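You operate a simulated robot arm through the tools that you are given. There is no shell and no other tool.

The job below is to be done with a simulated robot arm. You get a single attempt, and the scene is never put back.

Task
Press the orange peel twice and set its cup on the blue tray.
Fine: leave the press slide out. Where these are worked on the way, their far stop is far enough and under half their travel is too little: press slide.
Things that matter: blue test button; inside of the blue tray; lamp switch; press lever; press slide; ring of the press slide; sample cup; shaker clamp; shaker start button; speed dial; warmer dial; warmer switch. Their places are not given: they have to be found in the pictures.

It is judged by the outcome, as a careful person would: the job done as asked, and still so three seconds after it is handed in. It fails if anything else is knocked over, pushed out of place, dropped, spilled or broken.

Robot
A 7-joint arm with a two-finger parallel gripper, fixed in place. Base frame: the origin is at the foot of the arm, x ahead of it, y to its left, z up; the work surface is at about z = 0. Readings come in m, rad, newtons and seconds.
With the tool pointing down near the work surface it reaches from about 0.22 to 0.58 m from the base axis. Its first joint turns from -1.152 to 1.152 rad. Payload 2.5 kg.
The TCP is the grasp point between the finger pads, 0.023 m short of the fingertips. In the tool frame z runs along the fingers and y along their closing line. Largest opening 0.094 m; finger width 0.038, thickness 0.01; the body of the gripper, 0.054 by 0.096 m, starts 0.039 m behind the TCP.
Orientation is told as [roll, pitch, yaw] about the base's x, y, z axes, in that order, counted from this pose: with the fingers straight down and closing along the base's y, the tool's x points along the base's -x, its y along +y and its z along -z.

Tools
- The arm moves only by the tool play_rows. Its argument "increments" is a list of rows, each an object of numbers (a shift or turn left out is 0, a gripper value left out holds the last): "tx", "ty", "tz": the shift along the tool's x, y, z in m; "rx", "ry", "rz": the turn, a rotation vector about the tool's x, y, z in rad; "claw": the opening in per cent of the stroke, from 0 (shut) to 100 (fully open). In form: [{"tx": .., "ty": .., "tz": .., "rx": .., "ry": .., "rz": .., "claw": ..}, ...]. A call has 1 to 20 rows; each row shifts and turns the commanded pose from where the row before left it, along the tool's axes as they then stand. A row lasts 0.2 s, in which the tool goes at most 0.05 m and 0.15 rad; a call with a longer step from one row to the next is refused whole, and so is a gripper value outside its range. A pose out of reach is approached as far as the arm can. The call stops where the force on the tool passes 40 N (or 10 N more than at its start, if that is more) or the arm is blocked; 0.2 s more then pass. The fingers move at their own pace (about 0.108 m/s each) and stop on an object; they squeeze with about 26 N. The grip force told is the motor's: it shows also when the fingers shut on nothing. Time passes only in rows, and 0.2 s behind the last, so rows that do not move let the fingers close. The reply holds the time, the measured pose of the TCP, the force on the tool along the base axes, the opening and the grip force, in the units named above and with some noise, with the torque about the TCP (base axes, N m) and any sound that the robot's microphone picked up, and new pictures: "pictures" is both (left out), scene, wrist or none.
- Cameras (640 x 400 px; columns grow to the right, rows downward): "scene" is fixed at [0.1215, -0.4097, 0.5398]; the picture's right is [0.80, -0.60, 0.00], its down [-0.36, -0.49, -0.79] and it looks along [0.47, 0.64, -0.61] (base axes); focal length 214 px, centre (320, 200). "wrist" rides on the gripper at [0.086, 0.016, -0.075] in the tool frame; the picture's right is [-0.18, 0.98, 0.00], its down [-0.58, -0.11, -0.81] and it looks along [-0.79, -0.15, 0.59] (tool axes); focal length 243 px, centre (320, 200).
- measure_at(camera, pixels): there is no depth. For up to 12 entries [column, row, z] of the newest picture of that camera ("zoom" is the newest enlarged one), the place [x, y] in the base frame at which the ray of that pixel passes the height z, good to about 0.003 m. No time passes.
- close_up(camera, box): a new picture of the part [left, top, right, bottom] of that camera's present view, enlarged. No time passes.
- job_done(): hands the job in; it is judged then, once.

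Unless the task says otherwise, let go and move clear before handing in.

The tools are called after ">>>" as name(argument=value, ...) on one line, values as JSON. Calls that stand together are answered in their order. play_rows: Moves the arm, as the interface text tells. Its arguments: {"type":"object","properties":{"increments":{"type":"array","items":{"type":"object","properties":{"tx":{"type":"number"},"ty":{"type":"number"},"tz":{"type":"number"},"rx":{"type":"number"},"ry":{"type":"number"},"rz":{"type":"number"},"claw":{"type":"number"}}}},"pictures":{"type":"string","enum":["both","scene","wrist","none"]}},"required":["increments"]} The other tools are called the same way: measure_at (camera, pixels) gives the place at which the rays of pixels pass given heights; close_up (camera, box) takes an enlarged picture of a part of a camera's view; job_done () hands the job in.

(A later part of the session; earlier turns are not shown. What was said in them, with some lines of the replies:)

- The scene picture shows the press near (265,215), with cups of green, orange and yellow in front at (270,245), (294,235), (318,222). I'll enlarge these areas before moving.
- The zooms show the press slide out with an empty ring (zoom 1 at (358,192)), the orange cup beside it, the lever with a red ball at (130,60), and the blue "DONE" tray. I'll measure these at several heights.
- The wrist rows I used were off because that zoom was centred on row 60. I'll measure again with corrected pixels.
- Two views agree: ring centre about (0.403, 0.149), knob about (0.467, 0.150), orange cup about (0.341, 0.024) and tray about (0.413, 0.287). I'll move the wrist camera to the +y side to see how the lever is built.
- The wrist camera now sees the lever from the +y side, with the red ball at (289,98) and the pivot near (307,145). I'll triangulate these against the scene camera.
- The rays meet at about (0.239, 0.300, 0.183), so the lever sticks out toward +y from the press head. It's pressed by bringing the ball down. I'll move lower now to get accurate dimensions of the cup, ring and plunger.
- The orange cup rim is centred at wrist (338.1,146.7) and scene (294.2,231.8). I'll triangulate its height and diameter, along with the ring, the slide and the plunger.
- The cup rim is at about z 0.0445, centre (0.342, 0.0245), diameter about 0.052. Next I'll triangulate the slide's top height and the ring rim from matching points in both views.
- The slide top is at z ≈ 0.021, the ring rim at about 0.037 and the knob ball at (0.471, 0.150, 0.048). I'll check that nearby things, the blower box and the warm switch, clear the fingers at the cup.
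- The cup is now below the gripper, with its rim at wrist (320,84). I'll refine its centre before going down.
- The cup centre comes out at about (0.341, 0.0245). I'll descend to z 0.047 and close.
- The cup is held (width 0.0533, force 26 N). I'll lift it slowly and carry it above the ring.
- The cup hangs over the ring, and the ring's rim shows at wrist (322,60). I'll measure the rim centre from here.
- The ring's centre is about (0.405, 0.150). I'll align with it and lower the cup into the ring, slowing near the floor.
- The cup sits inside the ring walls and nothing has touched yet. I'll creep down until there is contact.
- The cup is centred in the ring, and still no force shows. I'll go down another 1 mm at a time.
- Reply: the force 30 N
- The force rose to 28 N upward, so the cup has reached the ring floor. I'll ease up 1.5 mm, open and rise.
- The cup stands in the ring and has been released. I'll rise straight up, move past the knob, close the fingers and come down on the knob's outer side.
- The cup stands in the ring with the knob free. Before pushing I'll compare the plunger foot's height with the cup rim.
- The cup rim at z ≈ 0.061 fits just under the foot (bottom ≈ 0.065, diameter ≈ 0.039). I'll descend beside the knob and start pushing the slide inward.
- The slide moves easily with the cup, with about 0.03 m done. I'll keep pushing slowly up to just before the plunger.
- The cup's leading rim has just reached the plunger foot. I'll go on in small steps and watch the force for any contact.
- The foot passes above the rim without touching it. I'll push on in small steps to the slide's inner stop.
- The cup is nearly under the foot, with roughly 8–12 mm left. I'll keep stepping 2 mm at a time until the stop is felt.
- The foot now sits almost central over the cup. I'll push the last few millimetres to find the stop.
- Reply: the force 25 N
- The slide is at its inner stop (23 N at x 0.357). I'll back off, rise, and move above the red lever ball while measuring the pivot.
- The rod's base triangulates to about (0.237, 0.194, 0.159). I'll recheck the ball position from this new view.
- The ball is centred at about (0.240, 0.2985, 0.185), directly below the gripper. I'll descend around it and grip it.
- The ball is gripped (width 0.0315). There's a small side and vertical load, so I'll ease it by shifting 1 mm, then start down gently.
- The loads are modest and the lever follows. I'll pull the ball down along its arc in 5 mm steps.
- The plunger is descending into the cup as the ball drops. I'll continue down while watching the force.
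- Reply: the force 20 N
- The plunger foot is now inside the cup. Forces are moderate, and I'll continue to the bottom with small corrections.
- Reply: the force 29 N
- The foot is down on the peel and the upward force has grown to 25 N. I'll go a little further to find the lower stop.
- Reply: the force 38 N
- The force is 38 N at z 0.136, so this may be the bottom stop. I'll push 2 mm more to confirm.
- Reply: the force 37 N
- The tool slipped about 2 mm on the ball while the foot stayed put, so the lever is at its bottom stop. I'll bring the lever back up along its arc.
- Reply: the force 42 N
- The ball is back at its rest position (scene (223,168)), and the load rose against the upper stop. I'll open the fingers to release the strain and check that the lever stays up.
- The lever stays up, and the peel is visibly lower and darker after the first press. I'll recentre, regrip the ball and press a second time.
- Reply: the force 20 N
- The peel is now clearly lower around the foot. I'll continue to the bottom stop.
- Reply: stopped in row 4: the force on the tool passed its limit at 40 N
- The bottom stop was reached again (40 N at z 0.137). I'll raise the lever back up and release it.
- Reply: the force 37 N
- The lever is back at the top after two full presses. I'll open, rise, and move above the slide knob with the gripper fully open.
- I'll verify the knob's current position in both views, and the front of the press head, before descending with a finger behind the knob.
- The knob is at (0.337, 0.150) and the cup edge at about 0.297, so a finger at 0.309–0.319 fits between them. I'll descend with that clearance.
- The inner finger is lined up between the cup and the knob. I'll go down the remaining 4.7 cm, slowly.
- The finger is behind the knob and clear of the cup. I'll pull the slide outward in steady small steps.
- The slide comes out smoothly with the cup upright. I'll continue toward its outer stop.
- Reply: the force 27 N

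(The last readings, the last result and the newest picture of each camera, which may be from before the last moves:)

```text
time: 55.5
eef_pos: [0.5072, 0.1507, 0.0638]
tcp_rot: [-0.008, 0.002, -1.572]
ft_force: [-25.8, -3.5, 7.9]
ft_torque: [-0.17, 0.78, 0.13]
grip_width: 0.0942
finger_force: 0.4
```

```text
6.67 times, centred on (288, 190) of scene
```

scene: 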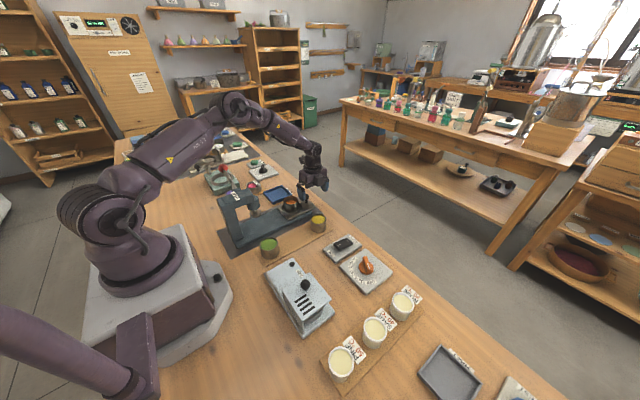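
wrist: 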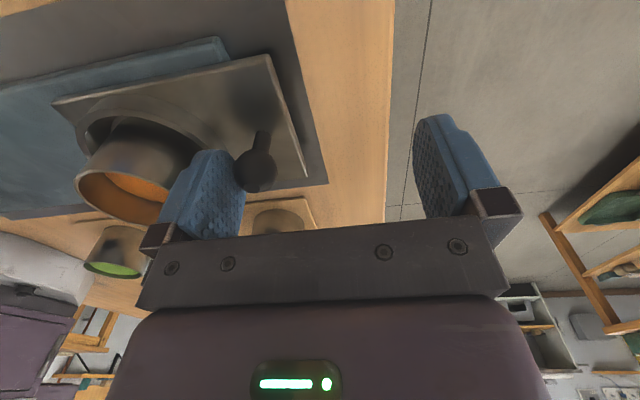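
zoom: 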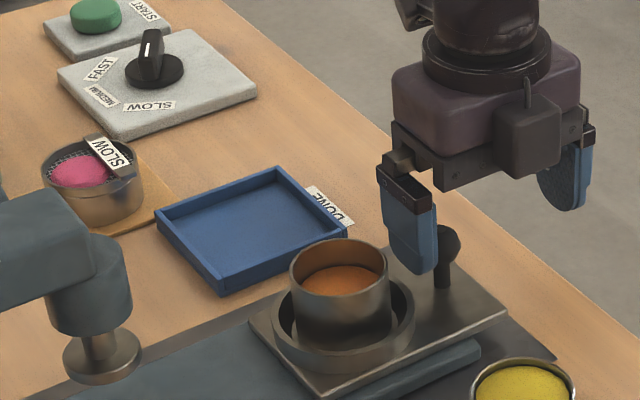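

The slide is at its outer stop (−26 N). I'll ease off, rise and place the gripper above the cup to see exactly where it sits.

>>> play_rows(increments=[{"ty": -0.004}, {}, {"tz": -0.02}, {"tz": -0.03}, {"tz": -0.03}, {"tz": -0.01}, {"ty": -0.035, "claw": 80}, {"ty": -0.035}, {"ty": -0.0295}, {}])

>>> close_up(camera="wrist", box=[220, 0, 412, 120])

>>> close_up(camera="scene", box=[240, 180, 336, 240])

```text
time: 57.7
eef_pos: [0.4043, 0.1511, 0.1561]
tcp_rot: [0.004, 0.004, -1.572]
ft_force: [-0.5, 0.1, -0.2]
ft_torque: [-0.01, -0.01, 0.02]
grip_width: 0.0751
finger_force: 0.0
```

scene: 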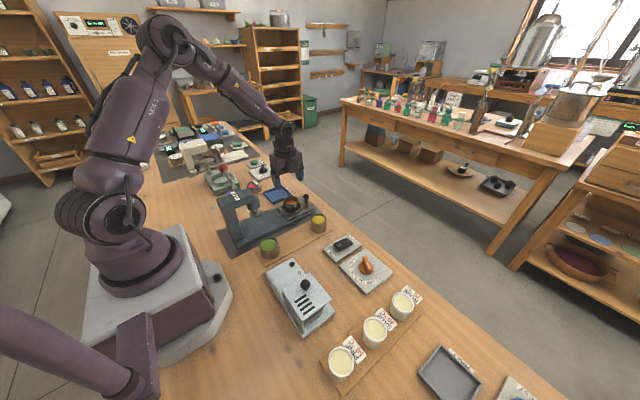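
wrist: 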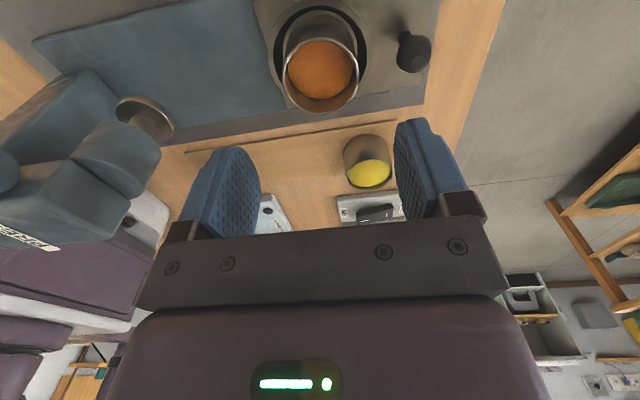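

```text
3.33 times, centred on (316, 60) of wrist
```

zoom: 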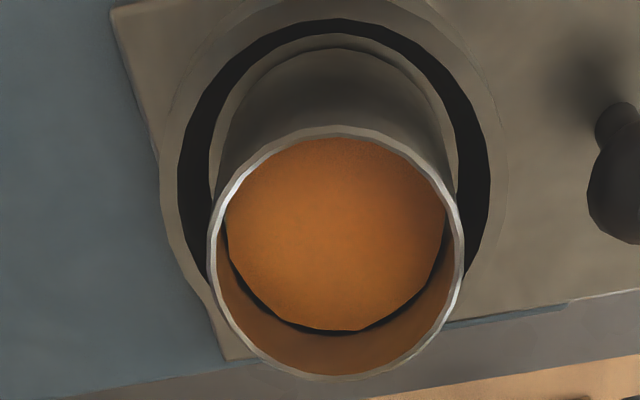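

```text
6.67 times, centred on (288, 210) of scene
```

zoom: 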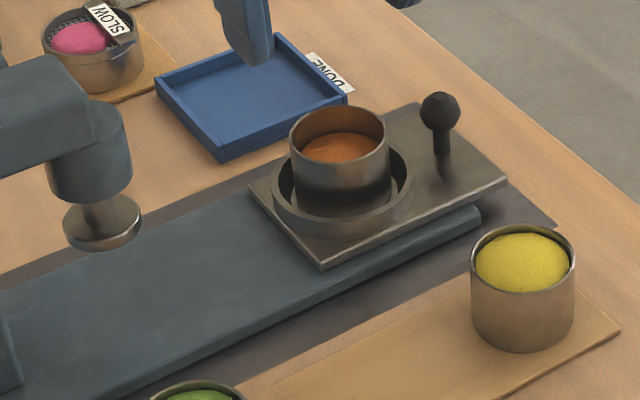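

The pressed peel is visible, and the cup rim is centred at wrist (320.8,75.6). I'll measure the rim centre and the tray's inside corners.

>>> measure_at(camera="wrist", pixels=[[320.8, 75.6, 0.061], [283, 77, 0.061], [359, 75, 0.061], [321, 38, 0.061], [321, 113, 0.061]])

>>> measure_at(camera="zoom", pixels=[[155, 82, 0.015], [221, 150, 0.015], [347, 96, 0.015], [278, 37, 0.015], [220, 158, 0.0], [338, 135, 0.061]])

```text
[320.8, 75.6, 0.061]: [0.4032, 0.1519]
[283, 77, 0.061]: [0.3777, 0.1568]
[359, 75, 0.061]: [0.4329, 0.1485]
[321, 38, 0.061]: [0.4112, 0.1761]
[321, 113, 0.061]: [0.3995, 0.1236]
```

```text
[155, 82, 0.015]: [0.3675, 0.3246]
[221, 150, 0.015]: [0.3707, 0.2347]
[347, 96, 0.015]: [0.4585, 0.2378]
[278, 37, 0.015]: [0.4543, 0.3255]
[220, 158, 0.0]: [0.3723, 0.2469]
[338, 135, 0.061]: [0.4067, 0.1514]
```

The cup centre is (0.405, 0.151), right under the gripper. I'll descend and grip it.

>>> play_rows(increments=[{"tz": 0.03}, {"tz": 0.03}, {"tz": 0.02}, {"tz": 0.0115}, {}, {"claw": 0}, {}, {}, {}])

```text
time: 59.7
eef_pos: [0.4044, 0.1514, 0.0632]
tcp_rot: [0.004, 0.004, -1.573]
ft_force: [0.1, 0.1, -0.7]
ft_torque: [0.0, -0.01, -0.03]
grip_width: 0.0537
finger_force: 26.3
```

scene: 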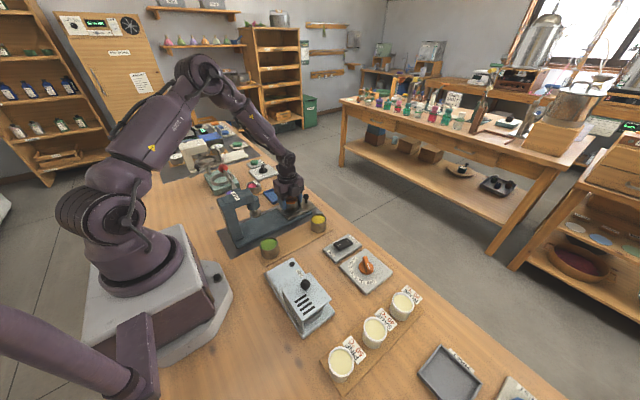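
wrist: 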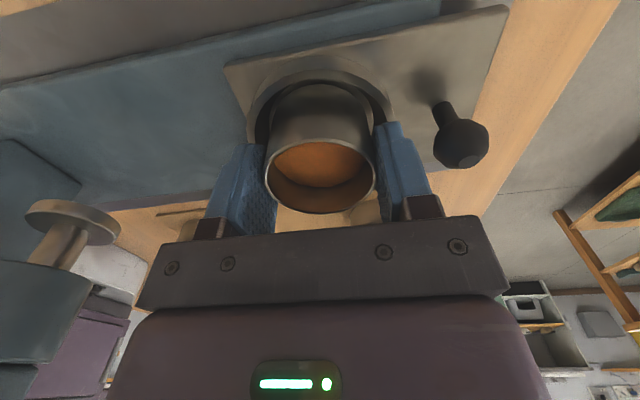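

The cup is held. I'll lift straight up and carry it over the blue tray.

>>> play_rows(increments=[{"tz": -0.01}, {"tz": -0.02}, {"tz": -0.025}, {"tz": -0.015}, {"tx": 0.02, "ty": 0.002}, {"tx": 0.03, "ty": 0.002}, {"tx": 0.03, "ty": 0.002}, {"tx": 0.03, "ty": 0.002}, {"tx": 0.022}, {}])

>>> close_up(camera="scene", box=[230, 160, 326, 220])

>>> close_up(camera="wrist", box=[192, 0, 448, 160])

```text
time: 61.9
eef_pos: [0.4133, 0.2841, 0.1324]
tcp_rot: [0.004, 0.003, -1.575]
ft_force: [0.3, 0.1, -1.4]
ft_torque: [0.02, -0.02, 0.0]
grip_width: 0.0535
finger_force: 26.1
```

scene: 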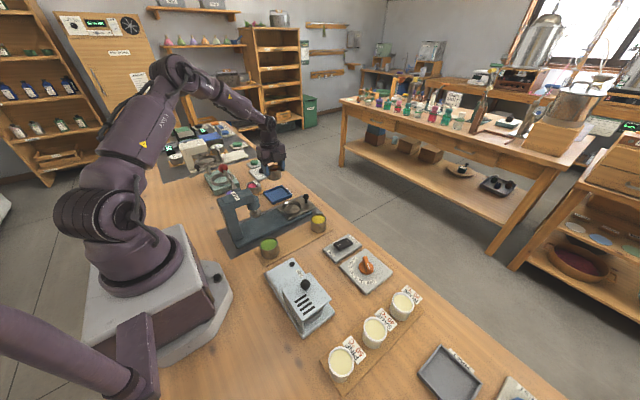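
wrist: 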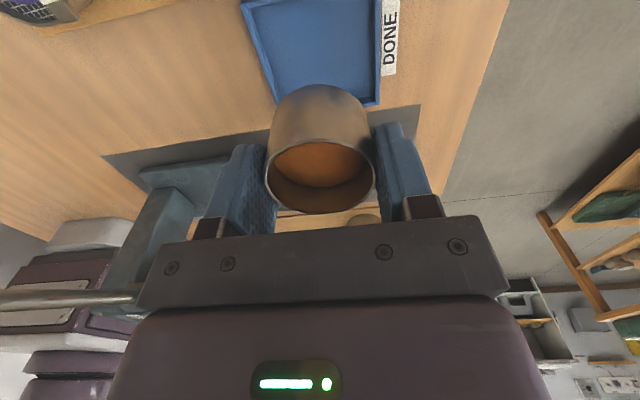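

```text
6.67 times, centred on (278, 190) of scene
```

zoom: 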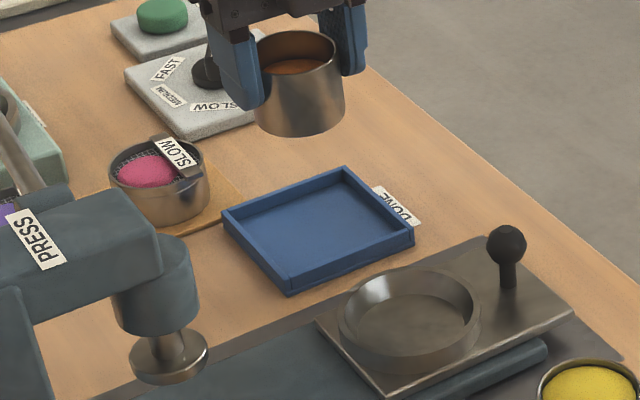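

```text
2.50 times, centred on (320, 80) of wrist
```

zoom: 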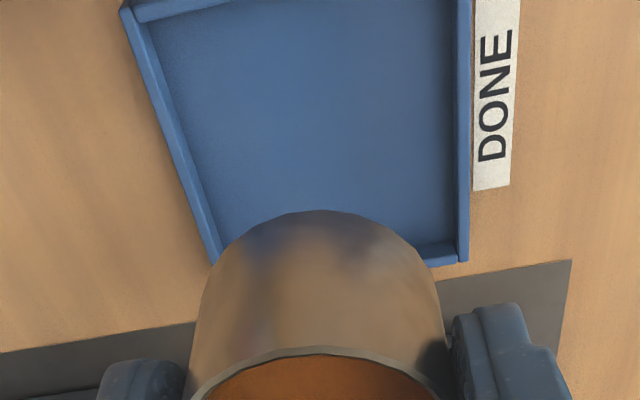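

I'll measure the tray's inner edges from both views to centre the cup in it.

>>> measure_at(camera="wrist", pixels=[[264, 40, 0.004], [374, 40, 0.004], [364, 97, 0.004], [272, 5, 0.004], [277.6, 104, 0.015], [378, 104, 0.015]])

>>> measure_at(camera="zoom", pixels=[[182, 20, 0.004]])

>>> measure_at(camera="scene", pixels=[[263.3, 192, 0.015], [273, 202.5, 0.015], [291.9, 195.2, 0.015], [281.5, 185.3, 0.015], [273.3, 204, 0.0], [291.8, 197, 0.0]])

```text
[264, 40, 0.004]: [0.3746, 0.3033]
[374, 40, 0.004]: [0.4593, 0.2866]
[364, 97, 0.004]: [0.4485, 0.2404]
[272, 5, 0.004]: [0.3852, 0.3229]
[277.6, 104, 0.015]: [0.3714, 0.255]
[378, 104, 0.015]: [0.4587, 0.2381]
```

```text
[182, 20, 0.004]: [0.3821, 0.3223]
```

```text
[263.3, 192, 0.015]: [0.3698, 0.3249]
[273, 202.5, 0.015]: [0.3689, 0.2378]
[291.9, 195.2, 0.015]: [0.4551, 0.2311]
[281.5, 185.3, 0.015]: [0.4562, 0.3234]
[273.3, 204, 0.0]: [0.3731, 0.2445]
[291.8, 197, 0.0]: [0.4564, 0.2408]
```

The tray's inside is centred at about (0.415, 0.282). I'll align with it and lower the cup, slowing near the floor.

>>> play_rows(increments=[{"tx": -0.002, "ty": 0.0015}, {"tz": 0.025}, {"tz": 0.025}, {"tz": 0.02}, {"tz": 0.01}, {}])

>>> close_up(camera="scene", box=[230, 160, 326, 220])

```text
time: 63.3
eef_pos: [0.4147, 0.2825, 0.0539]
tcp_rot: [0.004, 0.004, -1.574]
ft_force: [0.6, -0.1, -1.1]
ft_torque: [0.01, 0.03, -0.01]
grip_width: 0.0538
finger_force: 25.4
```

scene: 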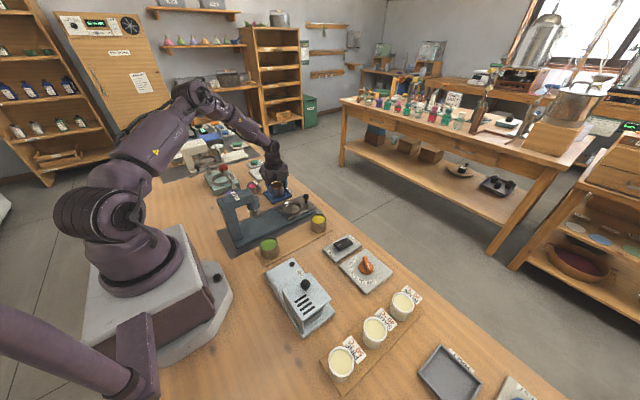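
wrist: 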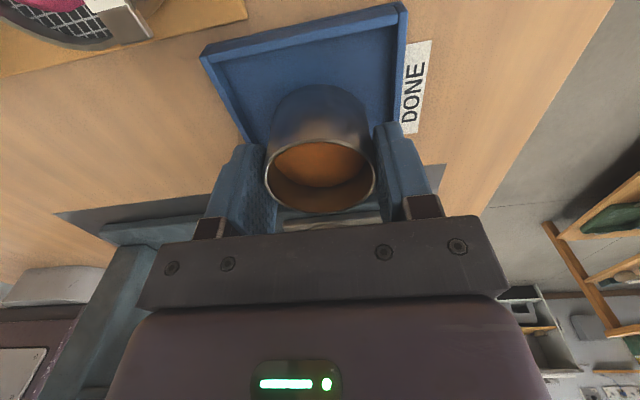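

```text
6.67 times, centred on (278, 190) of scene
```

zoom: 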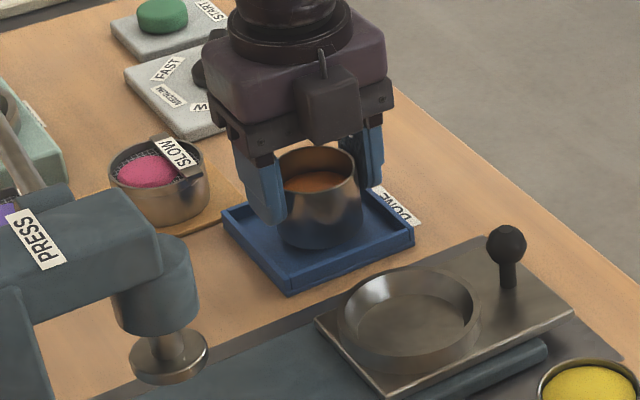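

The cup is inside the tray outline and a few millimetres above its floor. I'll creep down to contact.

>>> play_rows(increments=[{"tz": 0.002}, {"tz": 0.002}, {"tz": 0.0015}, {}], pictures="none")

```text
time: 64.3
eef_pos: [0.4151, 0.2822, 0.0477]
tcp_rot: [0.004, 0.003, -1.573]
ft_force: [0.7, -0.1, -1.4]
ft_torque: [-0.01, 0.01, 0.02]
grip_width: 0.0537
finger_force: 26.1
```

>>> play_rows(increments=[{"tz": 0.001}, {"tz": 0.001}, {}], pictures="none")

```text
time: 65.1
eef_pos: [0.4162, 0.2823, 0.046]
tcp_rot: [0.003, 0.004, -1.571]
ft_force: [0.0, -0.1, -0.2]
ft_torque: [0.02, 0.08, 0.02]
grip_width: 0.0532
finger_force: 25.6
```

The readings show Fz moving from −1.4 to −0.2 N, so the cup is just touching. I'll lower 0.8 mm more to make sure it's seated.

>>> play_rows(increments=[{"tz": 0.0008}, {}], pictures="none")

```text
time: 65.7
eef_pos: [0.4165, 0.2811, 0.0453]
tcp_rot: [0.003, 0.003, -1.573]
ft_force: [-5.8, -2.0, 13.9]
ft_torque: [-0.16, 0.47, 0.05]
grip_width: 0.0534
finger_force: 25.8
```

The contact force is now 14 N, so the cup stands on the tray. I'll ease off slightly, open and rise clear.

>>> play_rows(increments=[{"tz": -0.0006}, {}, {"claw": 75}, {}, {}, {"tz": -0.015}, {"tz": -0.03}, {"tz": -0.035}, {"tz": -0.035}, {"tz": -0.03}, {}])

>>> close_up(camera="scene", box=[230, 160, 326, 220])

>>> close_up(camera="scene", box=[110, 110, 290, 222])

```text
time: 68.1
eef_pos: [0.4152, 0.2813, 0.1901]
tcp_rot: [0.003, 0.0, -1.572]
ft_force: [0.3, 0.6, -0.3]
ft_torque: [0.0, -0.01, -0.01]
grip_width: 0.0707
finger_force: 0.1
```

scene: 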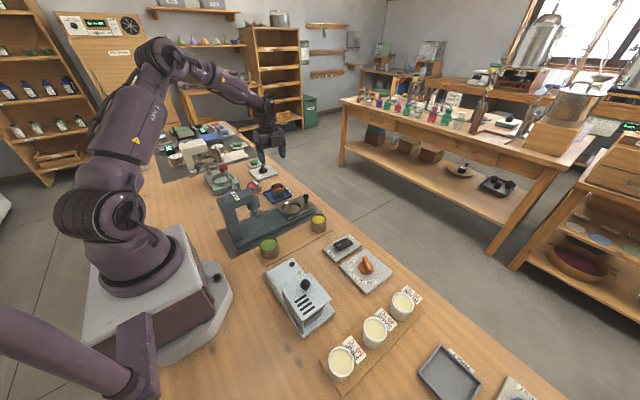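
wrist: 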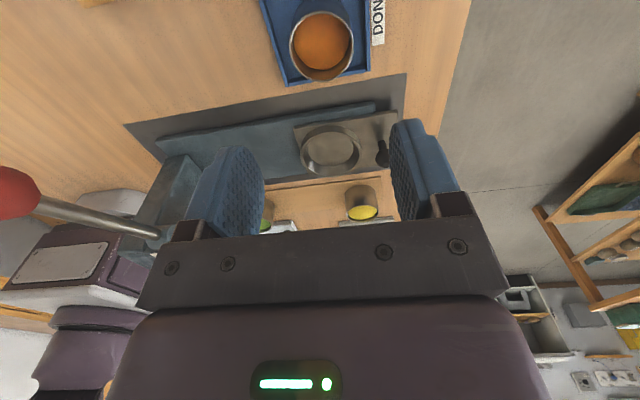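

```text
6.67 times, centred on (278, 190) of scene
```

zoom: 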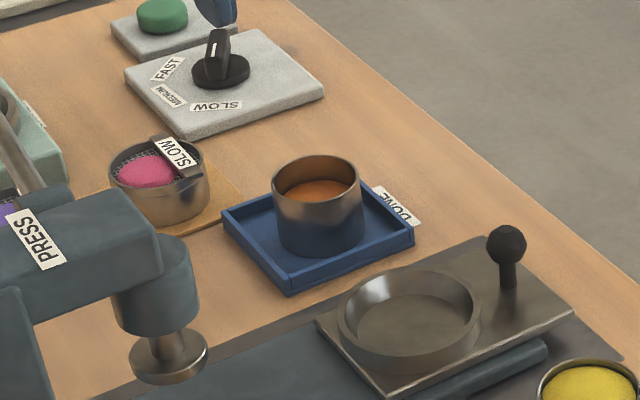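

```text
3.56 times, centred on (200, 166) of scene
```

zoom: 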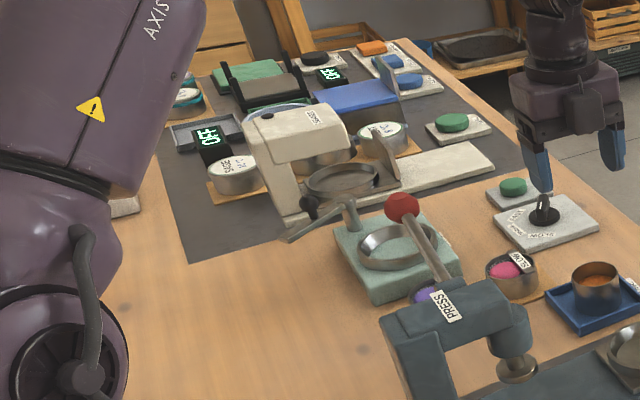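

The cup stands upright inside the blue tray, the peel has been pressed twice, the slide is out and the lever is up. Nothing else looks disturbed and the gripper is clear, so I'm handing in.

>>> job_done()

```text
The job is handed in.
```

The orange peel has been pressed twice and its cup is standing upright on the blue tray. I've handed the job in.

- **Presses:** I brought the lever down to its bottom stop and back up to its top stop both times. The peel was visibly lower after each press.
- **Slide:** I pushed it to its inner stop for pressing, then pulled it back to its outer stop and left it out.
- **At hand-in:** The lever was up and the gripper open and clear of the cup. The final pictures showed nothing else moved or spilled.
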